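You operate a simulated robot arm through the tools that you are given. There is no shell and no other tool.

You are at the controls of a simulated robot arm. One attempt, no reset.

TASK
Test the battery box's newest pack in the holder and keep the reading.
Fine: meter on V, TEST lit, box shut again, the pack stays in the holder; press HOLD once, last.

Only the result counts: the job must be done as asked and must still hold three seconds after the hand-in. Knocking over, shifting, dropping, spilling or breaking anything else fails it.

THE ROBOT
A 7-joint arm with a two-finger parallel gripper, fixed in place. Base frame: the origin is at the foot of the arm, x ahead of it, y to its left, z up; the work surface is at about z = 730. Lengths are in mm, angles in degrees, forces in N, time in s.
Its first joint turns from -149.0 to 149.0 degrees. Payload 3.43 kg.
The TCP is the grasp point between the finger pads, 30 mm short of the fingertips. In the tool frame z runs along the fingers and y along their closing line. The gripper opens to 94 mm. The fingers are 28 mm wide and 10 mm thick; the gripper's body (50 by 96 mm) begins 55 mm behind the TCP.
Orientation is that of the tool frame in the base frame, as a unit quaternion [x, y, z, w]. With the fingers straight down and closing along the base's y, the tool's x points along the base's -x, its y along +y and its z along -z.

THE INTERFACE
- The arm moves only by the tool jog_arm. Its argument "series" is a list of rows, each a list of 7 numbers: the shift along the base's x, y, z in units of 250 mm (1.0 is 250 mm), then the turn, a rotation vector about the base's x, y, z in units of 180 degrees (1.0 is 180 degrees), then the gripper command, from -1 (fully open) to 1 (shut), values between in proportion. In form: [[x, y, z, ax, ay, az, jaw], ...]. A call has 1 to 20 rows; each row is the pose to reach, as a shift and turn from the pose commanded when the call began. A call with a number of a shift or a turn outside -1 to 1 is refused whole. Each row takes 0.2 s and may step no farther than 50 mm and 8.6 degrees from the row before; otherwise, or with a gripper value out of range, the whole call is refused. Where a pose cannot be reached the arm comes as near as it can. A force on the tool above 40 N (or 10 N above the force at the start of the call, whichever is more), or a blocked arm, ends the call early, and 0.2 s more pass. The fingers move at their own pace (about 45 mm/s each) and stop on an object; they squeeze with about 28 N. The grip force told is the motor's: it shows also when the fingers shut on nothing. Time passes only in rows, and 0.2 s behind the last, so rows that repeat a pose let the fingers close. The reply holds the time, the measured pose of the TCP, the force on the tool along the base axes, the opening and the grip force, in the units named above and with some noise, with the torque about the TCP (base axes, N m) and any sound that the robot's microphone picked up, and new pictures: "show" is both (left out), scene, wrist or none.
- Cameras (640 x 400 px; columns grow to the right, rows downward): "scene" is fixed at [400.9, 651.9, 1471.9]; the picture's right is [0.86, 0.50, 0.00], its down [0.49, -0.84, -0.24] and it looks along [-0.12, 0.21, -0.97] (base axes); focal length 318 px, centre (320, 200). "wrist" rides on the gripper at [76, 14, -103] in the tool frame; the picture's right is [-0.18, 0.98, 0.00], its down [-0.75, -0.14, -0.64] and it looks along [-0.63, -0.12, 0.77] (tool axes); focal length 243 px, centre (320, 200). There is no depth. A picture from a camera that has moved, and an enlarged one, comes with that camera's place and axes in the base frame and with its lens.
- close_up(camera, box): a new picture of the part [left, top, right, bottom] of that camera's present view, enlarged. The clock stands still meanwhile.
- close_job(): hands the job in; it is judged then, once.

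Nothing tells you positions but the pictures and the camera data. Unless the task says otherwise, let go and move clear before handing in.

The tools are called after "Emit:" by a JSON object that holds its "fn" and its "kwargs". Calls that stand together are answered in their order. jog_arm: Moves the arm, as the interface text tells. Its arguments: {"type":"object","properties":{"series":{"type":"array","items":{"type":"array","items":{"type":"number"}}},"show":{"type":"string","enum":["both","scene","wrist","none"]}},"required":["series"]} The other tools are called the same way: close_up (camera, box) takes an enlarged picture of a part of a camera's view; close_job () hands the job in.

At the start:

```text
clock: 0.0
eef_pos: [189.9, 772.5, 1049.8]
tool_rot: [0.0, 1.0, 0.001, 0.001]
ft_force: [-0.3, 0.5, 0.2]
ft_torque: [0.0, 0.04, 0.0]
finger_gap: 94.2
grasp_force: 0.1
```

scene: 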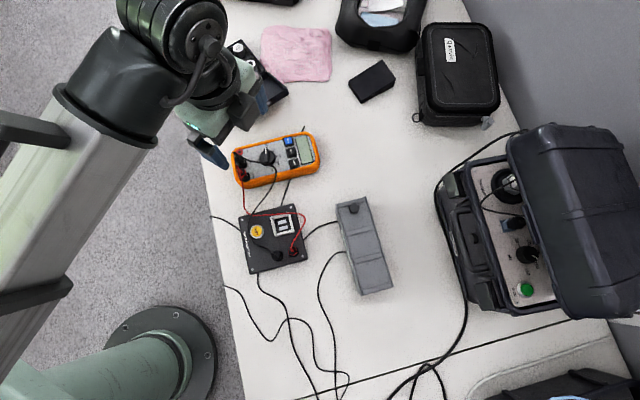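
wrist: 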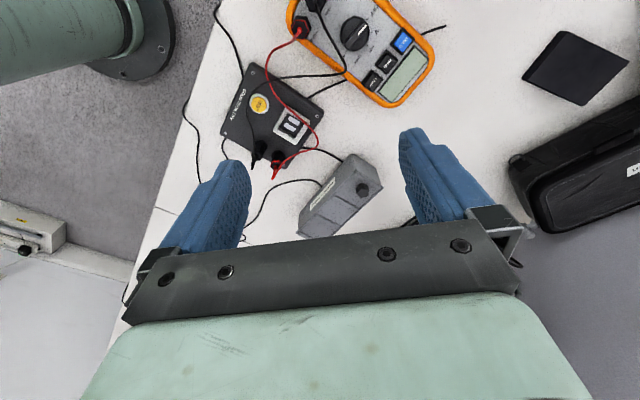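

I see an orange multimeter, a black holder/test box with a yellow button, a grey box (maybe the battery box), black cases, and other clutter. I'll take close-ups before moving anything.

Emit:
{"fn": "close_up", "kwargs": {"camera": "scene", "box": [220, 120, 340, 195]}}

Emit:
{"fn": "close_up", "kwargs": {"camera": "scene", "box": [220, 190, 340, 280]}}

Emit:
{"fn": "close_up", "kwargs": {"camera": "scene", "box": [310, 180, 420, 310]}}

Emit:
{"fn": "close_up", "kwargs": {"camera": "scene", "box": [220, 0, 440, 130]}}

Emit:
{"fn": "close_up", "kwargs": {"camera": "scene", "box": [400, 0, 640, 150]}}

Emit:
{"fn": "close_up", "kwargs": {"camera": "scene", "box": [420, 120, 640, 330]}}

Emit:
{"fn": "close_up", "kwargs": {"camera": "wrist", "box": [200, 0, 460, 240]}}

```text
5.33 times, centred on (280, 158) of scene
camera zoom: at [400.9, 651.9, 1471.9], right [0.86, 0.5, 0.0], down [0.49, -0.84, -0.24], along [-0.12, 0.21, -0.97], focal length 1693 px, centre (533, 427)
```

zoom: 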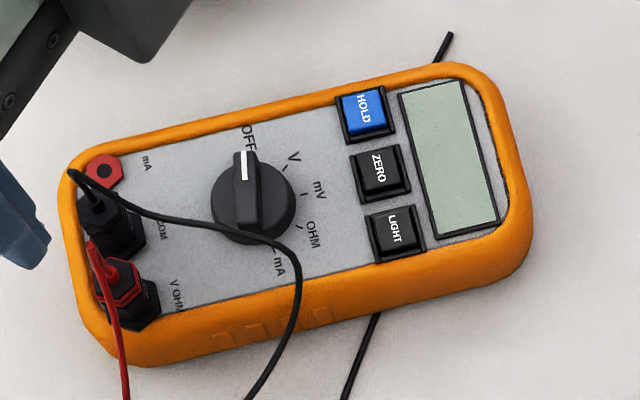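

```text
4.44 times, centred on (280, 235) of scene
camera zoom: at [400.9, 651.9, 1471.9], right [0.86, 0.5, 0.0], down [0.49, -0.84, -0.24], along [-0.12, 0.21, -0.97], focal length 1411 px, centre (498, 44)
```

zoom: 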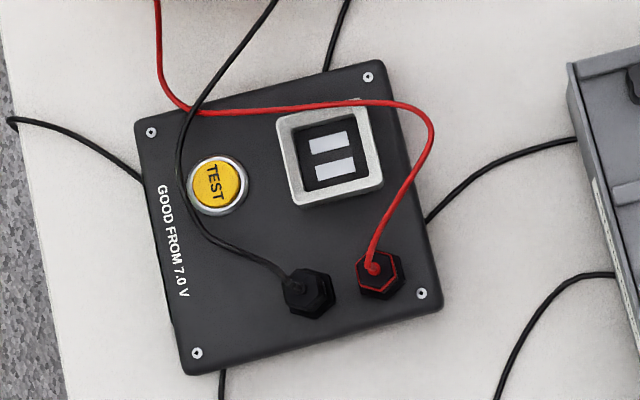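

```text
3.08 times, centred on (365, 245) of scene
camera zoom: at [400.9, 651.9, 1471.9], right [0.86, 0.5, 0.0], down [0.49, -0.84, -0.24], along [-0.12, 0.21, -0.97], focal length 977 px, centre (182, 62)
```

zoom: 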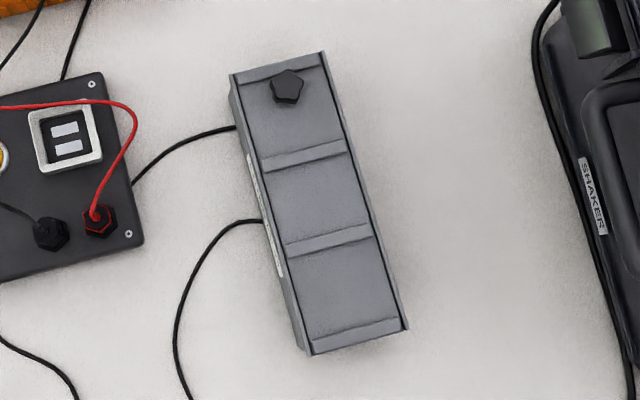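

```text
2.91 times, centred on (330, 65) of scene
camera zoom: at [400.9, 651.9, 1471.9], right [0.86, 0.5, 0.0], down [0.49, -0.84, -0.24], along [-0.12, 0.21, -0.97], focal length 924 px, centre (291, 593)
```

zoom: 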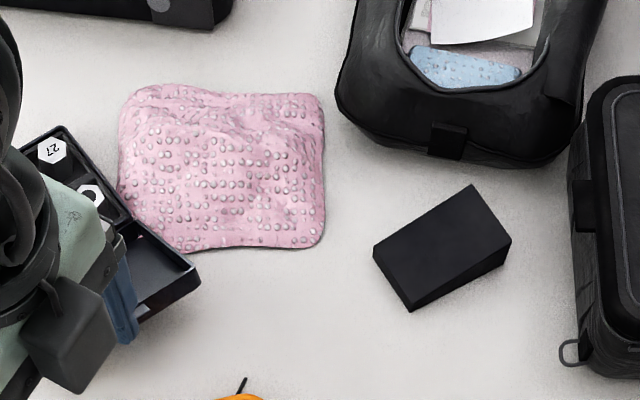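

```text
2.67 times, centred on (520, 75) of scene
camera zoom: at [400.9, 651.9, 1471.9], right [0.86, 0.5, 0.0], down [0.49, -0.84, -0.24], along [-0.12, 0.21, -0.97], focal length 847 px, centre (-213, 533)
```

zoom: 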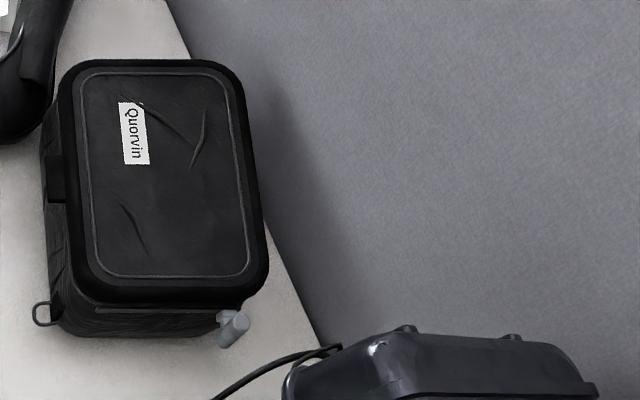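

```text
1.90 times, centred on (530, 225) of scene
camera zoom: at [400.9, 651.9, 1471.9], right [0.86, 0.5, 0.0], down [0.49, -0.84, -0.24], along [-0.12, 0.21, -0.97], focal length 605 px, centre (-80, 152)
```

zoom: 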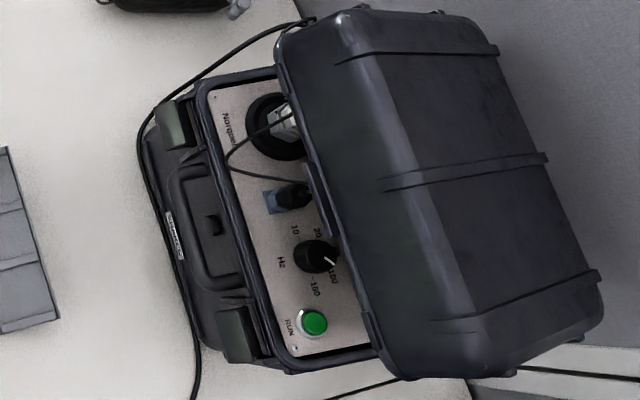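

```text
1.67 times, centred on (330, 120) of wrist
camera zoom: at [112.4, 784.5, 1153.4], right [0.18, 0.98, 0.0], down [0.75, -0.14, 0.64], along [0.63, -0.12, -0.77], focal length 404 px, centre (303, 333)
```

zoom: 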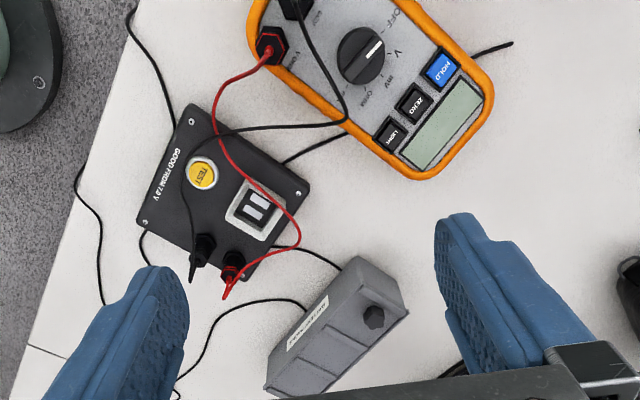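

The grey box has a knob on its lid and a label on its side, and is probably the battery box. I'll read that label and look at the open black box near the gripper.

Emit:
{"fn": "close_up", "kwargs": {"camera": "wrist", "box": [290, 140, 400, 245]}}

Emit:
{"fn": "close_up", "kwargs": {"camera": "scene", "box": [330, 190, 400, 300]}}

Emit:
{"fn": "close_up", "kwargs": {"camera": "scene", "box": [215, 30, 300, 120]}}

Emit:
{"fn": "close_up", "kwargs": {"camera": "wrist", "box": [220, 60, 340, 190]}}

Emit:
{"fn": "close_up", "kwargs": {"camera": "scene", "box": [340, 50, 400, 110]}}

```text
3.81 times, centred on (345, 192) of wrist
camera zoom: at [112.4, 784.5, 1153.4], right [0.18, 0.98, 0.0], down [0.75, -0.14, 0.64], along [0.63, -0.12, -0.77], focal length 924 px, centre (225, 229)
```

zoom: 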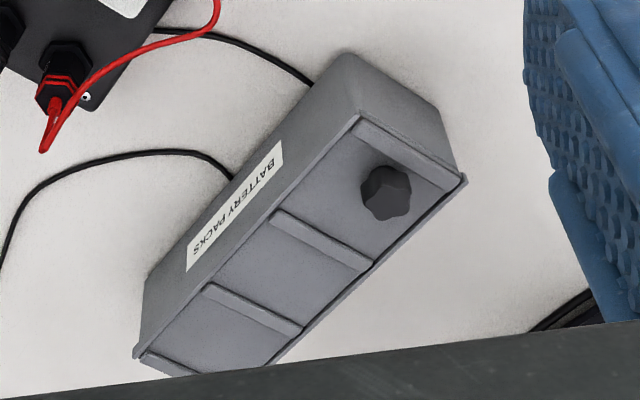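

```text
3.64 times, centred on (365, 245) of scene
camera zoom: at [400.9, 651.9, 1471.9], right [0.86, 0.5, 0.0], down [0.49, -0.84, -0.24], along [-0.12, 0.21, -0.97], focal length 1154 px, centre (156, 36)
```

zoom: 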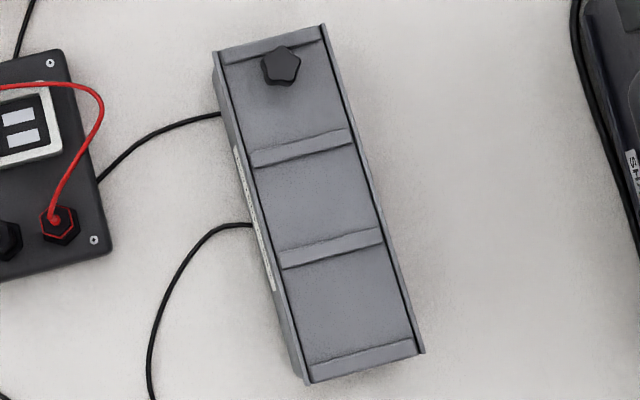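

```text
4.44 times, centred on (258, 75) of scene
camera zoom: at [400.9, 651.9, 1471.9], right [0.86, 0.5, 0.0], down [0.49, -0.84, -0.24], along [-0.12, 0.21, -0.97], focal length 1411 px, centre (598, 756)
```

zoom: 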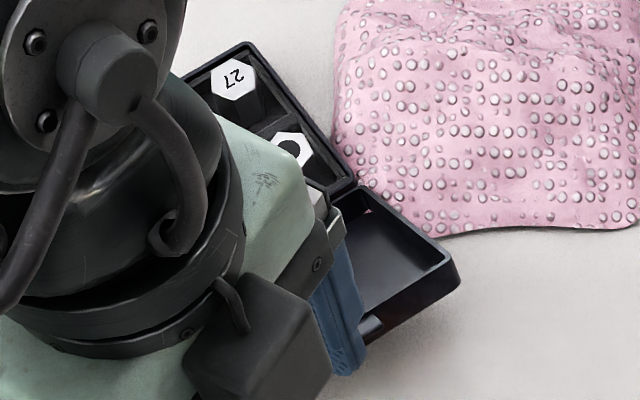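

```text
3.08 times, centred on (280, 125) of wrist
camera zoom: at [112.4, 784.5, 1153.4], right [0.18, 0.98, 0.0], down [0.75, -0.14, 0.64], along [0.63, -0.12, -0.77], focal length 746 px, centre (443, 431)
```

zoom: 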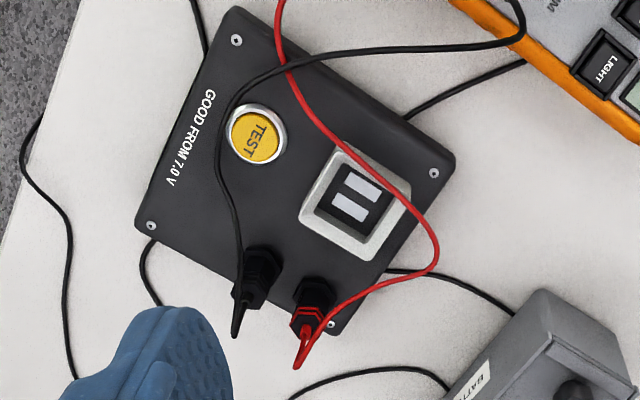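

```text
6.67 times, centred on (370, 80) of scene
camera zoom: at [400.9, 651.9, 1471.9], right [0.86, 0.5, 0.0], down [0.49, -0.84, -0.24], along [-0.12, 0.21, -0.97], focal length 2117 px, centre (-13, 1000)
```

zoom: 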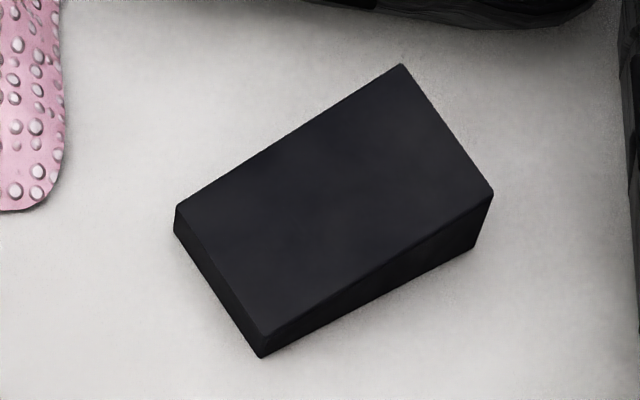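

The grey box is labelled "BATTERY PACKS" and seems to have a lid in side rails with a knob at one end. It lies at about (447, 760), turned 45°, with its top near z≈790. I'll move the wrist camera closer to look.

Emit:
{"fn": "jog_arm", "kwargs": {"series": [[0.15, 0, -0.05, 0, 0, 0, -1], [0.3, 0, -0.1, 0, 0, 0, -1], [0.45, 0.02, -0.15, 0, 0, 0, -1], [0.6, 0.04, -0.2, 0, 0, 0, -1], [0.6, 0.04, -0.2, 0, 0, 0, -1]]}}

```text
clock: 1.2
eef_pos: [341.2, 780.2, 1001.1]
tool_rot: [0.0, 1.0, 0.001, 0.001]
ft_force: [0.6, 0.4, -0.3]
ft_torque: [0.0, 0.0, -0.02]
finger_gap: 93.8
grasp_force: 0.1
camera wrist: at [264.4, 794.5, 1103.6], right [0.18, 0.98, 0.0], down [0.75, -0.14, 0.64], along [0.63, -0.12, -0.77], focal length 243 px, centre (320, 200)
```

scene: 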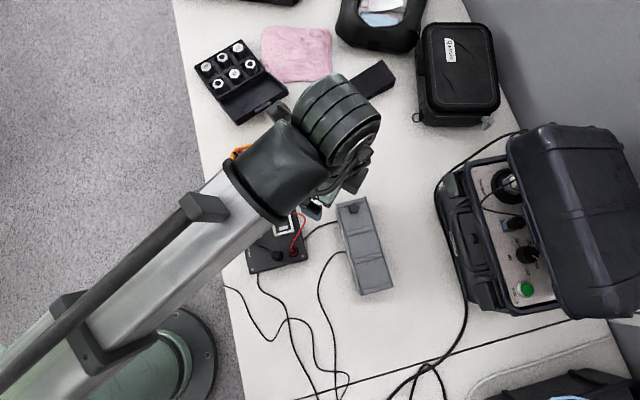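
wrist: 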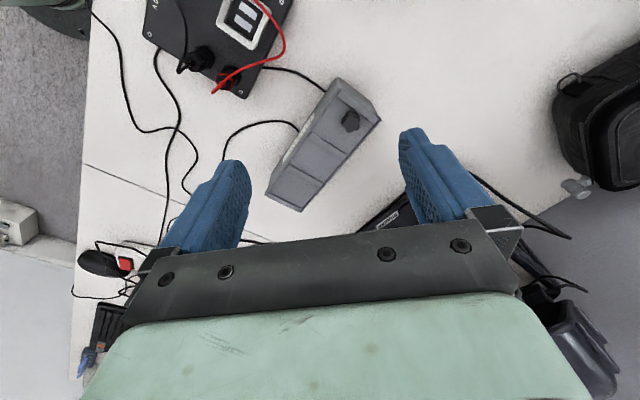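

Emit:
{"fn": "close_up", "kwargs": {"camera": "wrist", "box": [255, 70, 395, 215]}}

Emit:
{"fn": "close_up", "kwargs": {"camera": "scene", "box": [185, 30, 295, 130]}}

Emit:
{"fn": "close_up", "kwargs": {"camera": "wrist", "box": [130, 0, 300, 110]}}

```text
2.76 times, centred on (325, 142) of wrist
camera zoom: at [264.4, 794.5, 1103.6], right [0.18, 0.98, 0.0], down [0.75, -0.14, 0.64], along [0.63, -0.12, -0.77], focal length 669 px, centre (306, 359)
```

zoom: 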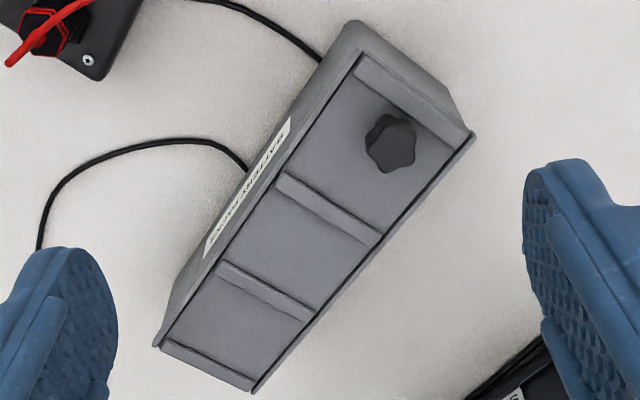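

```text
4.00 times, centred on (240, 80) of scene
camera zoom: at [400.9, 651.9, 1471.9], right [0.86, 0.5, 0.0], down [0.49, -0.84, -0.24], along [-0.12, 0.21, -0.97], focal length 1270 px, centre (640, 680)
```

zoom: 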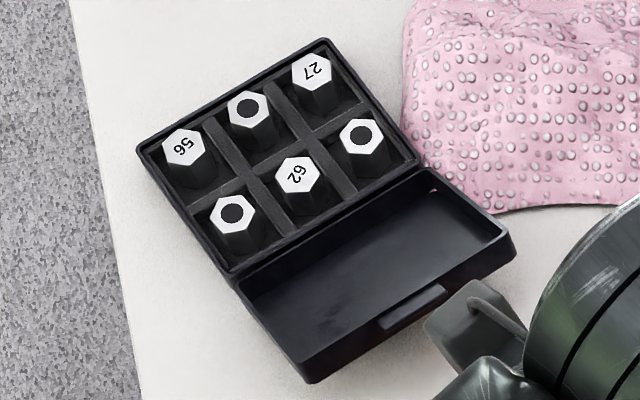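

```text
3.64 times, centred on (215, 55) of wrist
camera zoom: at [264.4, 794.5, 1103.6], right [0.18, 0.98, 0.0], down [0.75, -0.14, 0.64], along [0.63, -0.12, -0.77], focal length 882 px, centre (702, 727)
```

zoom: 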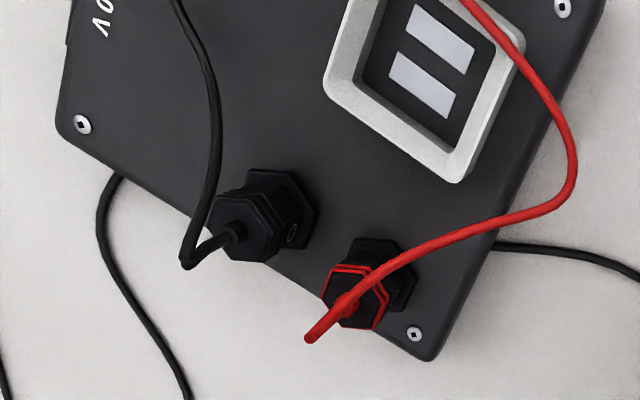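

Emit:
{"fn": "close_up", "kwargs": {"camera": "wrist", "box": [315, 70, 385, 130]}}

Emit:
{"fn": "close_up", "kwargs": {"camera": "wrist", "box": [260, 150, 330, 215]}}

Emit:
{"fn": "close_up", "kwargs": {"camera": "scene", "box": [345, 265, 405, 305]}}

Emit:
{"fn": "close_up", "kwargs": {"camera": "scene", "box": [330, 190, 380, 230]}}

```text
6.67 times, centred on (350, 100) of wrist
camera zoom: at [264.4, 794.5, 1103.6], right [0.18, 0.98, 0.0], down [0.75, -0.14, 0.64], along [0.63, -0.12, -0.77], focal length 1618 px, centre (120, 867)
```

zoom: 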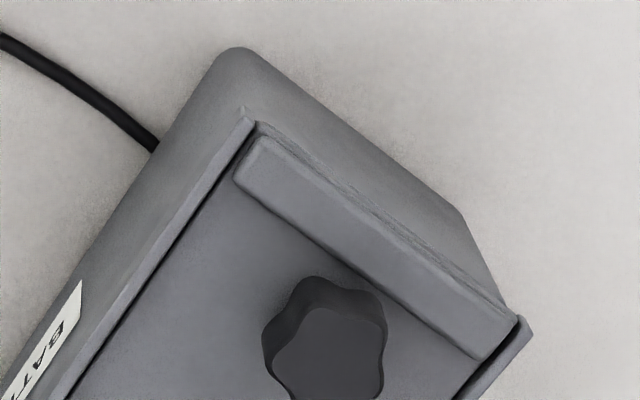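

```text
6.15 times, centred on (295, 182) of wrist
camera zoom: at [264.4, 794.5, 1103.6], right [0.18, 0.98, 0.0], down [0.75, -0.14, 0.64], along [0.63, -0.12, -0.77], focal length 1493 px, centre (474, 308)
```

zoom: 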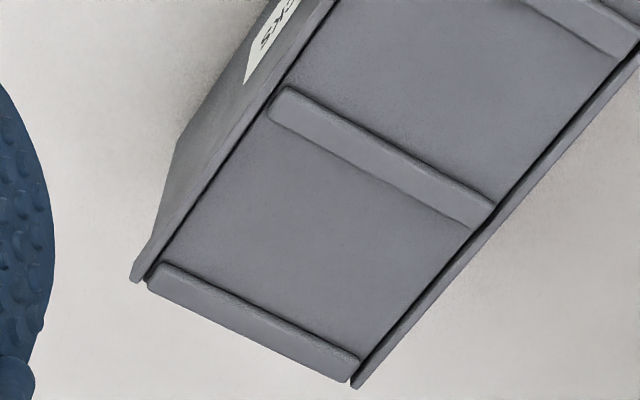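

```text
10.00 times, centred on (375, 285) of scene
camera zoom: at [400.9, 651.9, 1471.9], right [0.86, 0.5, 0.0], down [0.49, -0.84, -0.24], along [-0.12, 0.21, -0.97], focal length 3175 px, centre (-230, -650)
```

zoom: 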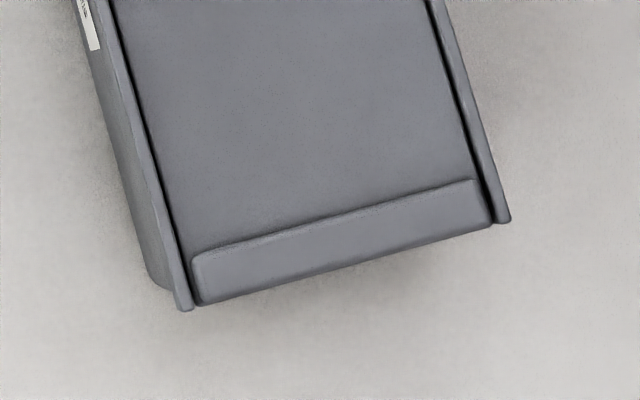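

```text
10.00 times, centred on (355, 210) of scene
camera zoom: at [400.9, 651.9, 1471.9], right [0.86, 0.5, 0.0], down [0.49, -0.84, -0.24], along [-0.12, 0.21, -0.97], focal length 3175 px, centre (-30, 100)
```

zoom: 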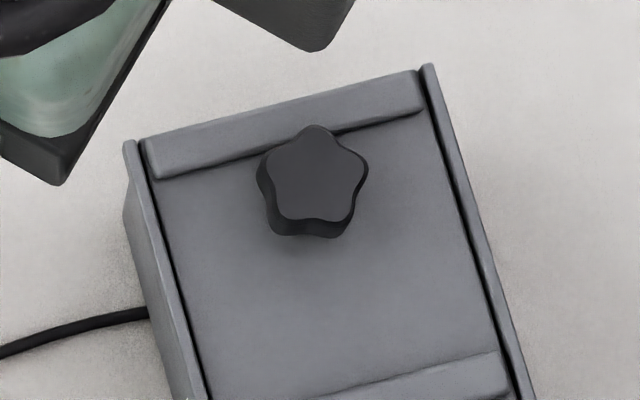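

The lid runs between two rails, with a star knob at the far-left end. I can't tell yet which way it opens, so I'll turn the camera to look at the other end of the box.

Emit:
{"fn": "jog_arm", "kwargs": {"series": [[0.063, -0.054, -0.02, 0, 0, 0.0463, -1], [0.126, -0.109, -0.04, 0, 0, 0.0926, -1], [0.189, -0.163, -0.06, 0, 0, 0.1389, -1], [0.252, -0.217, -0.08, 0, 0, 0.1852, -1], [0.315, -0.272, -0.1, 0, 0, 0.2315, -1], [0.378, -0.326, -0.12, 0, 0, 0.2778, -1], [0.441, -0.38, -0.14, 0, 0, 0.3241, -1], [0.504, -0.435, -0.16, 0, 0, 0.3704, -1], [0.567, -0.489, -0.18, 0, 0, 0.4167, -1], [0.63, -0.543, -0.2, 0, 0, 0.463, -1], [0.693, -0.598, -0.22, 0, 0, 0.5093, -1], [0.756, -0.652, -0.24, 0, 0, 0.5556, -1], [0.756, -0.652, -0.24, 0, 0, 0.5556, -1]]}}

```text
clock: 4.0
eef_pos: [528.8, 618.0, 938.4]
tool_rot: [0.767, -0.642, -0.001, 0.0]
ft_force: [-0.2, 0.1, 0.0]
ft_torque: [-0.02, 0.02, 0.01]
finger_gap: 93.9
grasp_force: 0.0
camera wrist: at [527.6, 539.8, 1043.0], right [-1.0, 0.01, 0.0], down [0.01, 0.77, 0.64], along [0.0, 0.64, -0.77], focal length 243 px, centre (320, 200)
```

scene: 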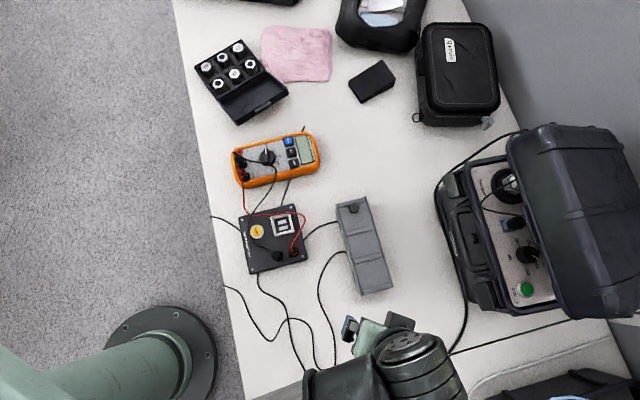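
wrist: 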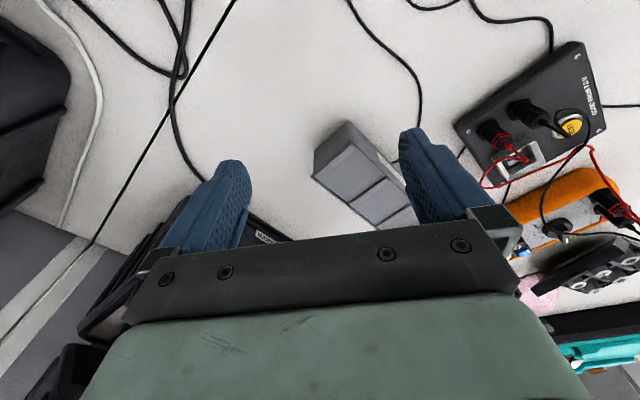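

Emit:
{"fn": "close_up", "kwargs": {"camera": "wrist", "box": [300, 105, 430, 230]}}

Emit:
{"fn": "close_up", "kwargs": {"camera": "wrist", "box": [440, 30, 640, 180]}}

Emit:
{"fn": "close_up", "kwargs": {"camera": "scene", "box": [220, 120, 340, 280]}}

```text
3.20 times, centred on (365, 168) of wrist
camera zoom: at [527.6, 539.8, 1043.0], right [-1.0, 0.01, 0.0], down [0.01, 0.77, 0.64], along [0.0, 0.64, -0.77], focal length 776 px, centre (176, 304)
```

zoom: 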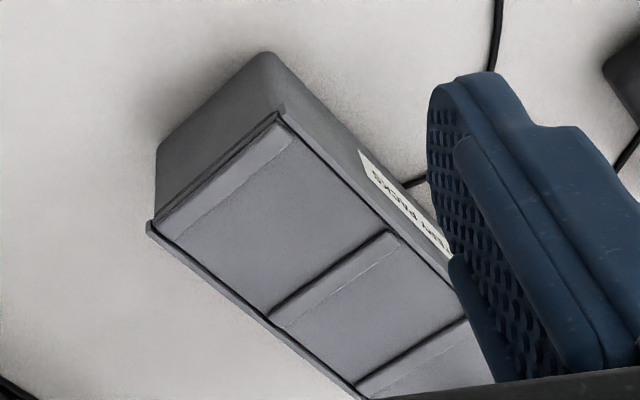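

```text
2.67 times, centred on (540, 105) of wrist
camera zoom: at [527.6, 539.8, 1043.0], right [-1.0, 0.01, 0.0], down [0.01, 0.77, 0.64], along [0.0, 0.64, -0.77], focal length 647 px, centre (-267, 453)
```

zoom: 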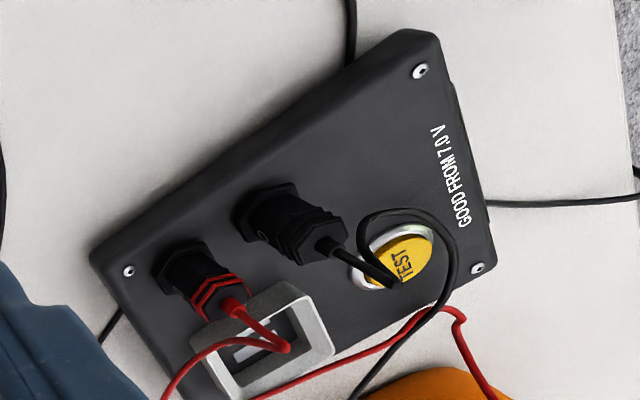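

```text
2.50 times, centred on (280, 200) of scene
camera zoom: at [400.9, 651.9, 1471.9], right [0.86, 0.5, 0.0], down [0.49, -0.84, -0.24], along [-0.12, 0.21, -0.97], focal length 794 px, centre (420, 200)
```

zoom: 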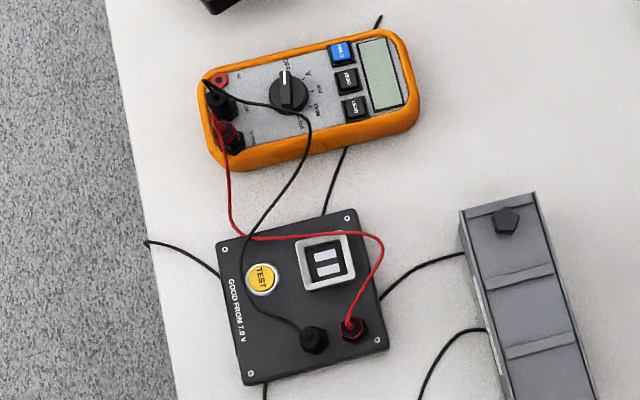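

Emit:
{"fn": "close_up", "kwargs": {"camera": "wrist", "box": [308, 115, 368, 185]}}

Emit:
{"fn": "close_up", "kwargs": {"camera": "scene", "box": [235, 200, 310, 275]}}

```text
5.71 times, centred on (338, 150) of wrist
camera zoom: at [527.6, 539.8, 1043.0], right [-1.0, 0.01, 0.0], down [0.01, 0.77, 0.64], along [0.0, 0.64, -0.77], focal length 1386 px, centre (217, 486)
```

zoom: 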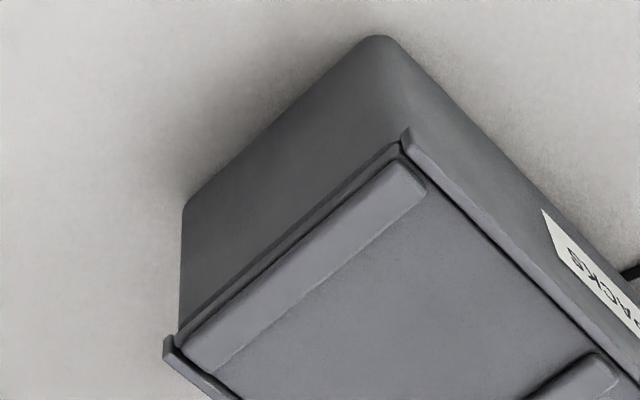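

```text
5.33 times, centred on (272, 238) of scene
camera zoom: at [400.9, 651.9, 1471.9], right [0.86, 0.5, 0.0], down [0.49, -0.84, -0.24], along [-0.12, 0.21, -0.97], focal length 1693 px, centre (573, 0)
```

zoom: 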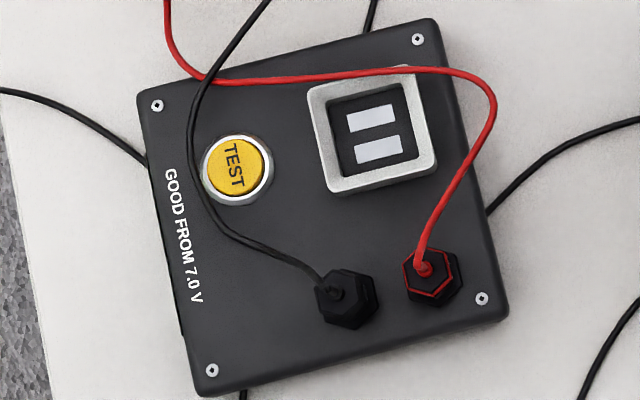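

Both ends of the lid look alike, so it probably slides in the rails. I'll hover over the knob with the fingers closing along the slide direction to refine its position.

Emit:
{"fn": "jog_arm", "kwargs": {"series": [[-0.08, 0.111, -0.016, 0, 0, -0.0437, -1], [-0.16, 0.222, -0.032, 0, 0, -0.0873, -1], [-0.24, 0.333, -0.048, 0, 0, -0.131, -1], [-0.32, 0.444, -0.064, 0, 0, -0.1747, -1], [-0.4, 0.555, -0.08, 0, 0, -0.2183, -1], [-0.48, 0.666, -0.096, 0, 0, -0.262, -1], [-0.556, 0.776, -0.11, 0, 0, -0.3056, -1], [-0.556, 0.776, -0.11, 0, 0, -0.3056, -1]]}}

```text
clock: 5.8
eef_pos: [388.4, 813.0, 912.8]
tool_rot: [-0.382, 0.924, 0.001, 0.0]
ft_force: [-0.2, 0.3, 0.6]
ft_torque: [-0.05, -0.02, 0.02]
finger_gap: 93.8
grasp_force: 0.0
camera wrist: at [323.7, 767.4, 1015.8], right [-0.56, 0.83, 0.0], down [0.63, 0.43, 0.64], along [0.53, 0.36, -0.77], focal length 243 px, centre (320, 200)
```

scene: 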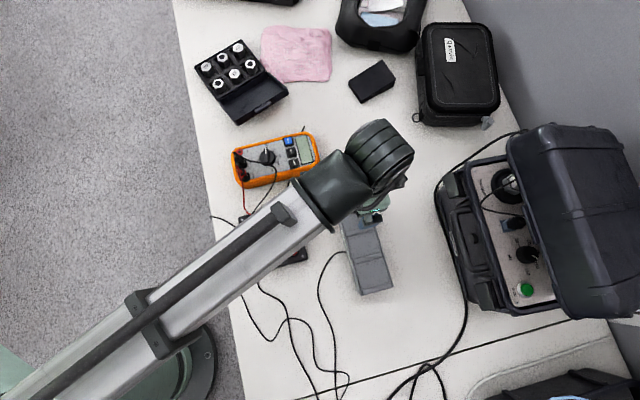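
wrist: 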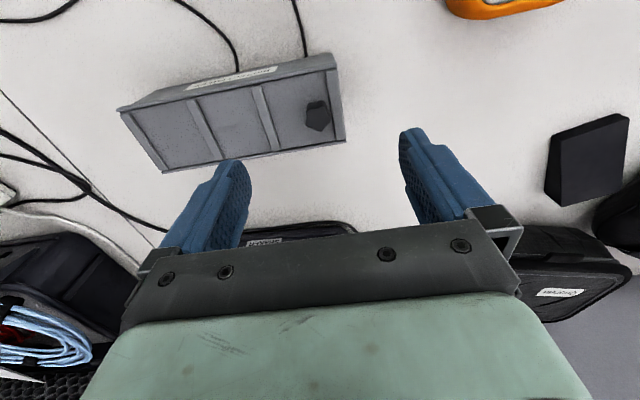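

The knob appears to be near (389, 810) with its top around z 800–808. I'll narrow the fingers to about 40 mm and come down to just above it.

Emit:
{"fn": "jog_arm", "kwargs": {"series": [[0, -0.012, -0.1, 0, 0, 0, 0.15], [0, -0.012, -0.2, 0, 0, 0, 0.15], [0, -0.012, -0.268, 0, 0, 0, 0.15], [0, -0.012, -0.268, 0, 0, 0, 0.15]]}}

Emit:
{"fn": "close_up", "kwargs": {"camera": "wrist", "box": [220, 90, 420, 230]}}

Emit:
{"fn": "close_up", "kwargs": {"camera": "scene", "box": [330, 180, 430, 260]}}

```text
clock: 6.8
eef_pos: [388.8, 807.7, 845.4]
tool_rot: [-0.383, 0.924, 0.001, 0.0]
ft_force: [-1.1, 0.1, 0.6]
ft_torque: [-0.02, -0.03, 0.0]
finger_gap: 40.0
grasp_force: 0.0
camera wrist: at [325.0, 764.2, 949.1], right [-0.57, 0.82, 0.0], down [0.63, 0.43, 0.64], along [0.53, 0.36, -0.77], focal length 243 px, centre (320, 200)
```

scene: 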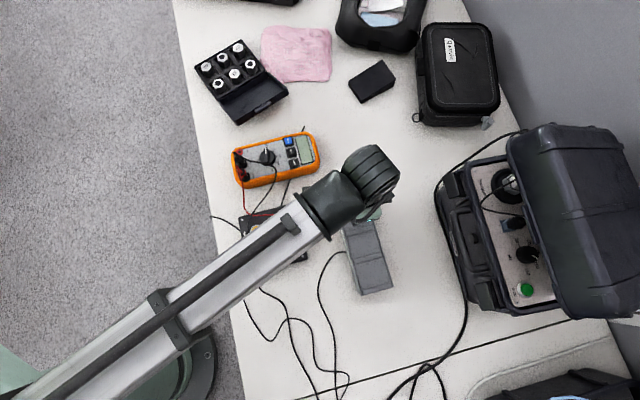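
wrist: 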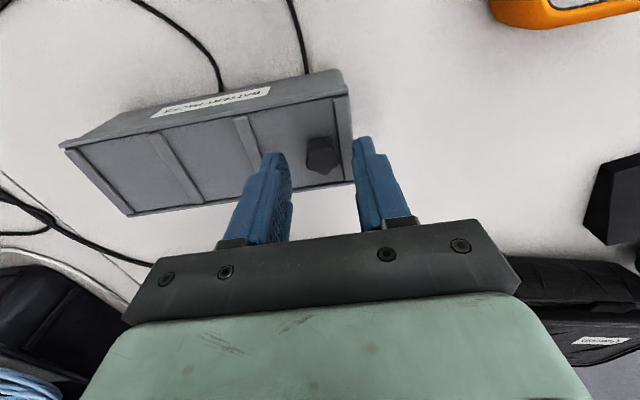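

```text
2.86 times, centred on (320, 160) of wrist
camera zoom: at [325.0, 764.2, 949.1], right [-0.57, 0.82, 0.0], down [0.63, 0.43, 0.64], along [0.53, 0.36, -0.77], focal length 693 px, centre (320, 314)
```

zoom: 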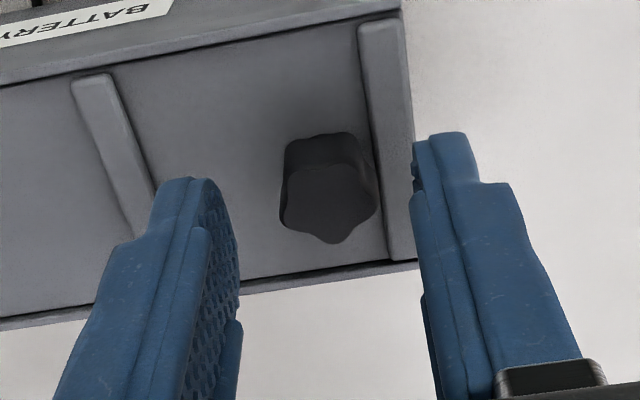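

```text
5.00 times, centred on (380, 220) of scene
camera zoom: at [400.9, 651.9, 1471.9], right [0.86, 0.5, 0.0], down [0.49, -0.84, -0.24], along [-0.12, 0.21, -0.97], focal length 1588 px, centre (20, 100)
```

zoom: 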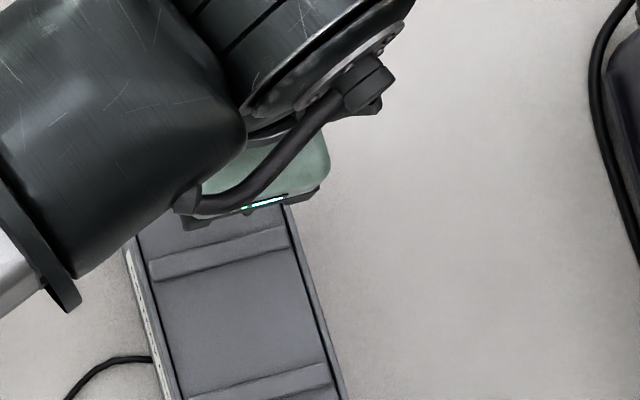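

The knob's top works out at about z≈811 and the lid surface at about z≈799, with the knob near (391, 812). I'll center the fingers on it and lower the tips to about z 805 before gripping.

Emit:
{"fn": "jog_arm", "kwargs": {"series": [[0.011, 0.016, 0, 0, 0, 0, 0.15], [0.011, 0.016, -0.02, 0, 0, 0, 0.15], [0.011, 0.016, -0.04, 0, 0, 0, 0.15]]}}

Emit:
{"fn": "close_up", "kwargs": {"camera": "wrist", "box": [220, 90, 420, 230]}}

```text
clock: 7.6
eef_pos: [391.7, 813.4, 835.2]
tool_rot: [-0.383, 0.924, 0.001, 0.001]
ft_force: [0.0, -0.5, -0.2]
ft_torque: [0.0, -0.03, -0.04]
finger_gap: 39.8
grasp_force: 0.0
camera wrist: at [327.5, 768.2, 939.1], right [-0.57, 0.82, 0.0], down [0.63, 0.43, 0.64], along [0.53, 0.36, -0.77], focal length 243 px, centre (320, 200)
```

scene: 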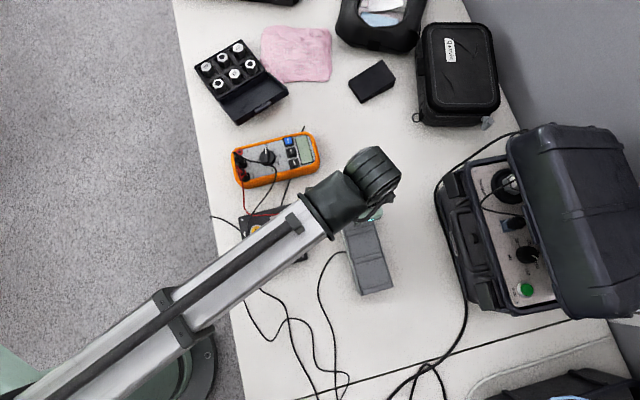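
wrist: 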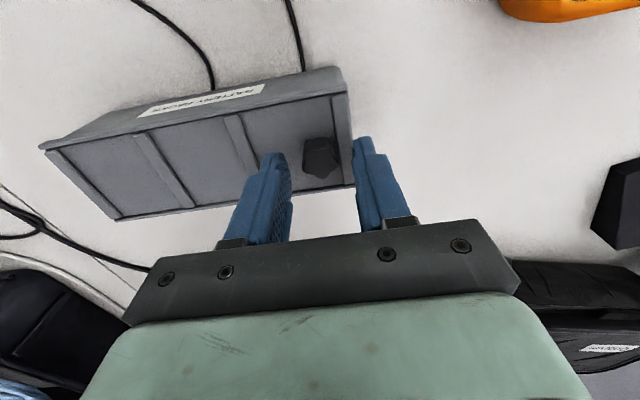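

```text
2.86 times, centred on (320, 160) of wrist
camera zoom: at [327.5, 768.2, 939.1], right [-0.57, 0.82, 0.0], down [0.63, 0.43, 0.64], along [0.53, 0.36, -0.77], focal length 693 px, centre (320, 314)
```

zoom: 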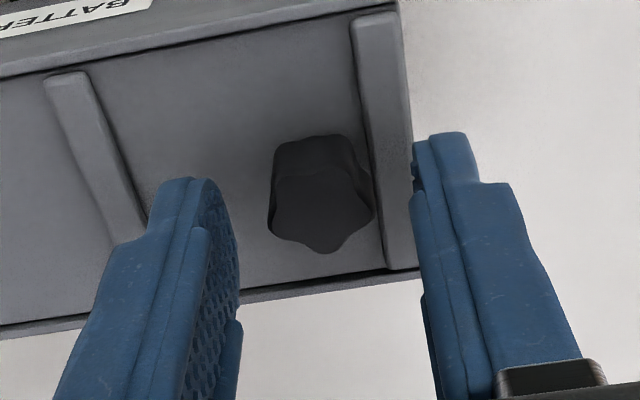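

The fingers straddle the knob. I'll cage it loosely at about 28 mm, then test in small steps which way the lid moves.

Emit:
{"fn": "jog_arm", "kwargs": {"series": [[0, 0, 0, 0, 0, 0, 0.42], [0, 0, 0, 0, 0, 0, 0.42], [0, 0, 0, 0, 0, 0, 0.42]], "show": "wrist"}}

Emit:
{"fn": "close_up", "kwargs": {"camera": "wrist", "box": [220, 90, 420, 230]}}

```text
clock: 8.4
eef_pos: [391.4, 811.5, 835.3]
tool_rot: [-0.382, 0.924, 0.002, 0.001]
ft_force: [0.6, 0.6, 0.1]
ft_torque: [-0.01, 0.01, -0.03]
finger_gap: 27.2
grasp_force: 0.1
camera wrist: at [327.5, 768.3, 939.0], right [-0.57, 0.82, 0.0], down [0.63, 0.43, 0.64], along [0.53, 0.36, -0.77], focal length 243 px, centre (320, 200)
```

wrist: 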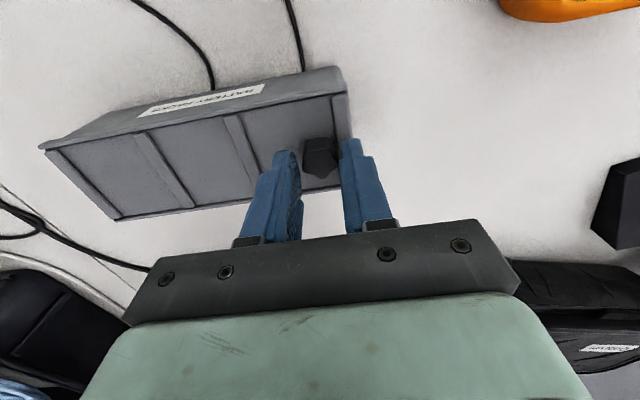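

```text
2.86 times, centred on (320, 160) of wrist
camera zoom: at [327.5, 768.3, 939.0], right [-0.57, 0.82, 0.0], down [0.63, 0.43, 0.64], along [0.53, 0.36, -0.77], focal length 693 px, centre (320, 314)
```

zoom: 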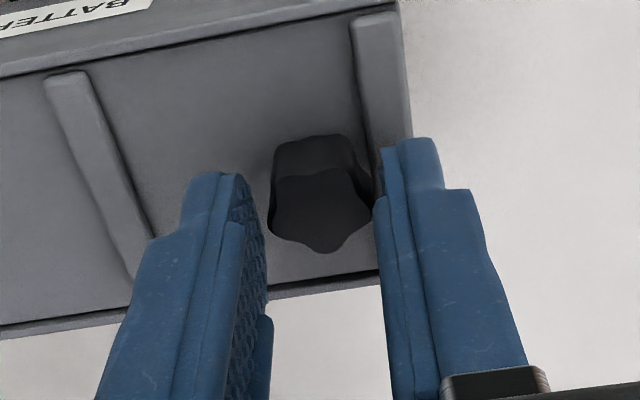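

Emit:
{"fn": "jog_arm", "kwargs": {"series": [[-0.003, 0.003, 0, 0, 0, 0, 0.42], [-0.006, 0.006, 0, 0, 0, 0, 0.42], [-0.009, 0.009, 0, 0, 0, 0, 0.42], [-0.0115, 0.0115, 0, 0, 0, 0, 0.42]], "show": "wrist"}}

Emit:
{"fn": "close_up", "kwargs": {"camera": "wrist", "box": [220, 90, 420, 230]}}

```text
clock: 9.4
eef_pos: [389.6, 815.7, 834.4]
tool_rot: [-0.382, 0.924, 0.0, 0.001]
ft_force: [3.4, -2.4, 0.7]
ft_torque: [-0.15, -0.11, 0.0]
finger_gap: 29.7
grasp_force: 2.4
camera wrist: at [324.9, 771.1, 938.9], right [-0.56, 0.83, 0.0], down [0.63, 0.43, 0.64], along [0.53, 0.36, -0.77], focal length 243 px, centre (320, 200)
```

wrist: 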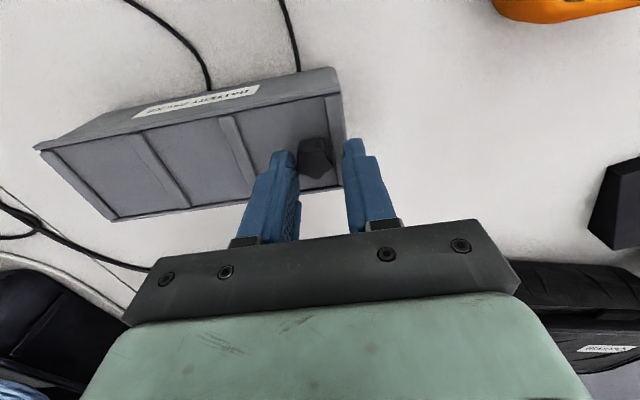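

```text
2.86 times, centred on (320, 160) of wrist
camera zoom: at [324.9, 771.1, 938.9], right [-0.56, 0.83, 0.0], down [0.63, 0.43, 0.64], along [0.53, 0.36, -0.77], focal length 693 px, centre (320, 314)
```

zoom: 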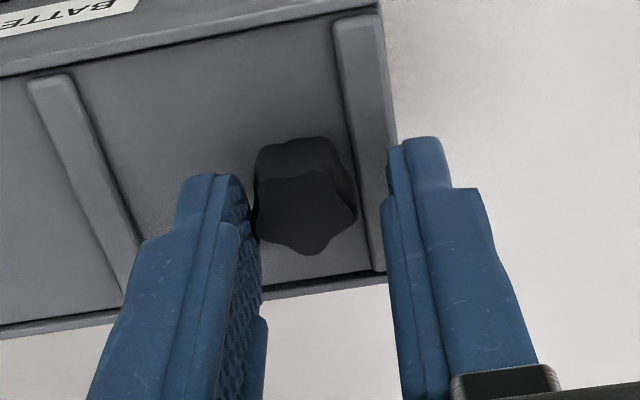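

Moving the knob outward met about 4 N of resistance and the lid stayed put. I'll test the opposite direction, toward the far end.

Emit:
{"fn": "jog_arm", "kwargs": {"series": [[0.0057, -0.0057, 0, 0, 0, 0, 0.42], [0.0115, -0.0115, 0, 0, 0, 0, 0.42], [0.0145, -0.0145, 0, 0, 0, 0, 0.42], [0.0175, -0.0175, 0, 0, 0, 0, 0.42], [0.0205, -0.0205, 0, 0, 0, 0, 0.42], [0.0235, -0.0235, 0, 0, 0, 0, 0.42], [0.0265, -0.0265, 0, 0, 0, 0, 0.42]], "show": "wrist"}}

Emit:
{"fn": "close_up", "kwargs": {"camera": "wrist", "box": [220, 90, 420, 230]}}

```text
clock: 11.0
eef_pos: [395.3, 809.8, 835.7]
tool_rot: [-0.383, 0.924, 0.001, 0.0]
ft_force: [-1.1, 0.5, 0.0]
ft_torque: [0.01, 0.04, 0.0]
finger_gap: 27.5
grasp_force: 0.4
camera wrist: at [331.4, 764.7, 938.6], right [-0.57, 0.82, 0.0], down [0.63, 0.43, 0.64], along [0.53, 0.36, -0.77], focal length 243 px, centre (320, 200)
```

wrist: 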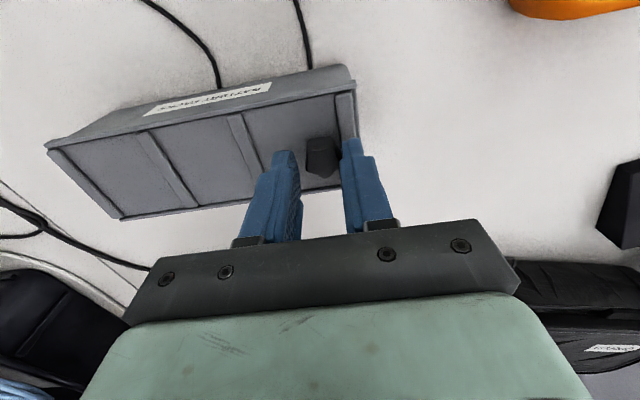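

```text
2.86 times, centred on (320, 160) of wrist
camera zoom: at [331.4, 764.7, 938.6], right [-0.57, 0.82, 0.0], down [0.63, 0.43, 0.64], along [0.53, 0.36, -0.77], focal length 693 px, centre (320, 314)
```

zoom: 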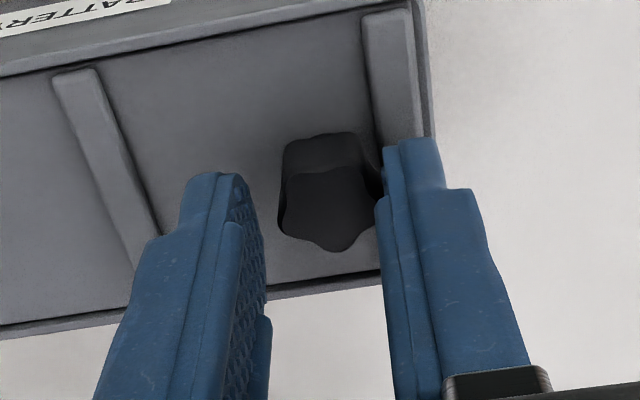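

The lid slides toward the far end (+x, −y) with under 1 N. I'll keep pushing it open in small steps while watching the force.

Emit:
{"fn": "jog_arm", "kwargs": {"series": [[0.0113, -0.0113, 0, 0, 0, 0, 0.42], [0.0226, -0.0226, 0, 0, 0, 0, 0.42], [0.0339, -0.0339, 0, 0, 0, 0, 0.42], [0.0452, -0.0452, 0, 0, 0, 0, 0.42], [0.0565, -0.0565, 0, 0, 0, 0, 0.42], [0.0678, -0.0678, 0, 0, 0, 0, 0.42], [0.0791, -0.0791, 0, 0, 0, 0, 0.42], [0.0904, -0.0904, 0, 0, 0, 0, 0.42], [0.1017, -0.1017, 0, 0, 0, 0, 0.42], [0.113, -0.113, 0, 0, 0, 0, 0.42]]}}

```text
clock: 13.2
eef_pos: [424.8, 782.2, 836.6]
tool_rot: [-0.382, 0.924, 0.001, 0.0]
ft_force: [-0.8, 0.5, -0.7]
ft_torque: [-0.02, 0.01, 0.01]
finger_gap: 27.5
grasp_force: 0.2
camera wrist: at [359.6, 736.7, 939.0], right [-0.57, 0.82, 0.0], down [0.63, 0.43, 0.64], along [0.53, 0.36, -0.77], focal length 243 px, centre (320, 200)
```

scene: 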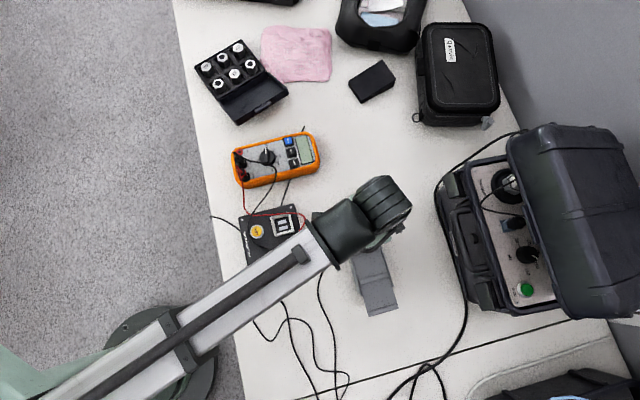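
wrist: 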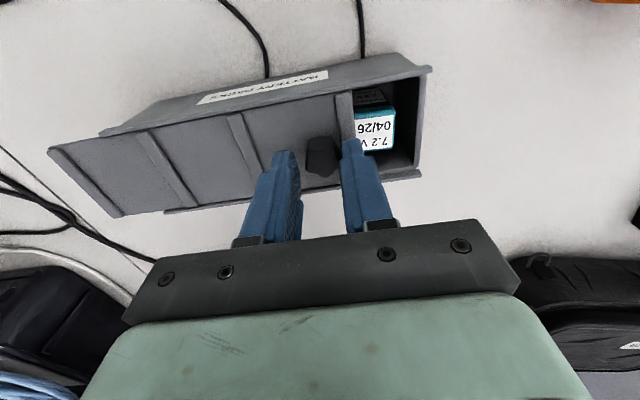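

The lid is opening easily, and a pack labelled "7.2 V 04/26" is showing. I'll carry on.

Emit:
{"fn": "jog_arm", "kwargs": {"series": [[0.0113, -0.0113, 0, 0, 0, 0, 0.42], [0.0226, -0.0226, 0, 0, 0, 0, 0.42], [0.0339, -0.0339, 0, 0, 0, 0, 0.42], [0.0452, -0.0452, 0, 0, 0, 0, 0.42], [0.0565, -0.0565, 0, 0, 0, 0, 0.42], [0.0678, -0.0678, 0, 0, 0, 0, 0.42], [0.0791, -0.0791, 0, 0, 0, 0, 0.42], [0.0904, -0.0904, 0, 0, 0, 0, 0.42], [0.1017, -0.1017, 0, 0, 0, 0, 0.42], [0.113, -0.113, 0, 0, 0, 0, 0.42]]}}

```text
clock: 15.4
eef_pos: [452.3, 754.0, 836.1]
tool_rot: [-0.383, 0.924, 0.0, 0.0]
ft_force: [-1.3, -0.1, 1.3]
ft_torque: [0.04, 0.03, -0.01]
finger_gap: 27.8
grasp_force: 0.0
camera wrist: at [387.6, 708.3, 939.0], right [-0.57, 0.82, 0.0], down [0.63, 0.43, 0.64], along [0.53, 0.36, -0.77], focal length 243 px, centre (320, 200)
```

scene: 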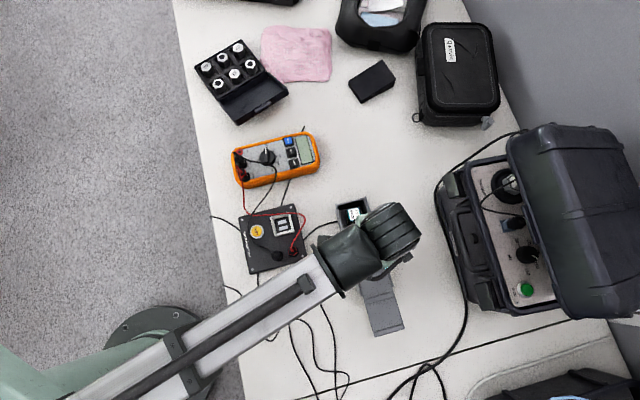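
wrist: 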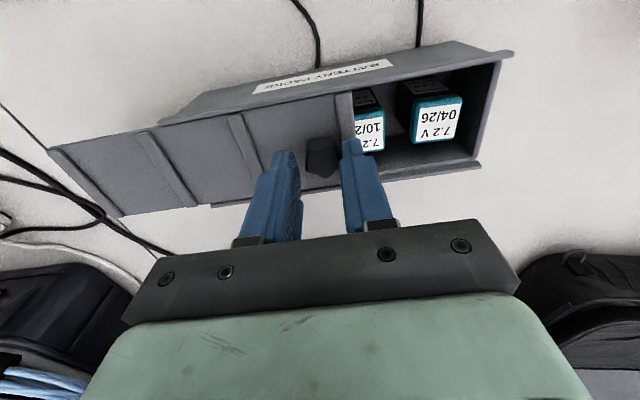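

A second pack, dated "10/2?", is coming into view. I'll continue opening.

Emit:
{"fn": "jog_arm", "kwargs": {"series": [[0.0113, -0.0113, 0, 0, 0, 0, 0.42], [0.0226, -0.0226, 0, 0, 0, 0, 0.42], [0.0339, -0.0339, 0, 0, 0, 0, 0.42], [0.0452, -0.0452, 0, 0, 0, 0, 0.42], [0.0565, -0.0565, 0, 0, 0, 0, 0.42], [0.0678, -0.0678, 0, 0, 0, 0, 0.42], [0.0791, -0.0791, 0, 0, 0, 0, 0.42], [0.0904, -0.0904, 0, 0, 0, 0, 0.42], [0.1017, -0.1017, 0, 0, 0, 0, 0.42], [0.113, -0.113, 0, 0, 0, 0, 0.42]]}}

```text
clock: 17.6
eef_pos: [480.9, 724.2, 835.3]
tool_rot: [-0.382, 0.924, 0.001, 0.0]
ft_force: [-0.3, 0.6, 0.0]
ft_torque: [0.06, -0.05, 0.01]
finger_gap: 27.8
grasp_force: 0.0
camera wrist: at [416.2, 679.8, 938.8], right [-0.57, 0.82, 0.0], down [0.63, 0.43, 0.64], along [0.53, 0.36, -0.77], focal length 243 px, centre (320, 200)
```

scene: 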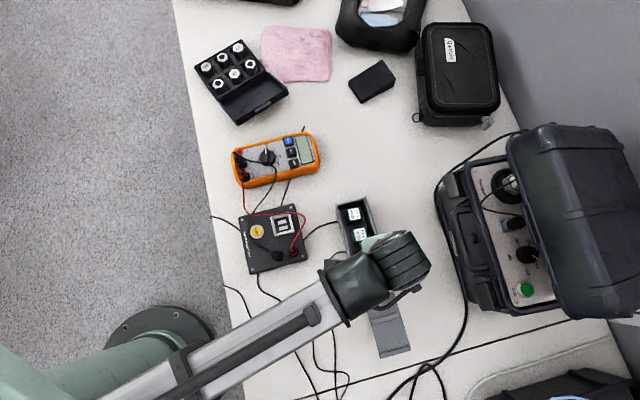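
wrist: 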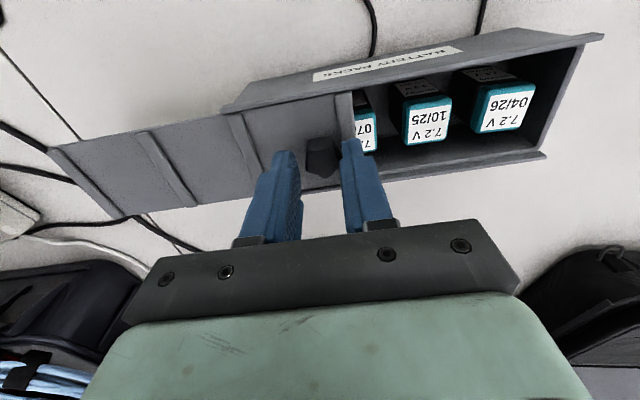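

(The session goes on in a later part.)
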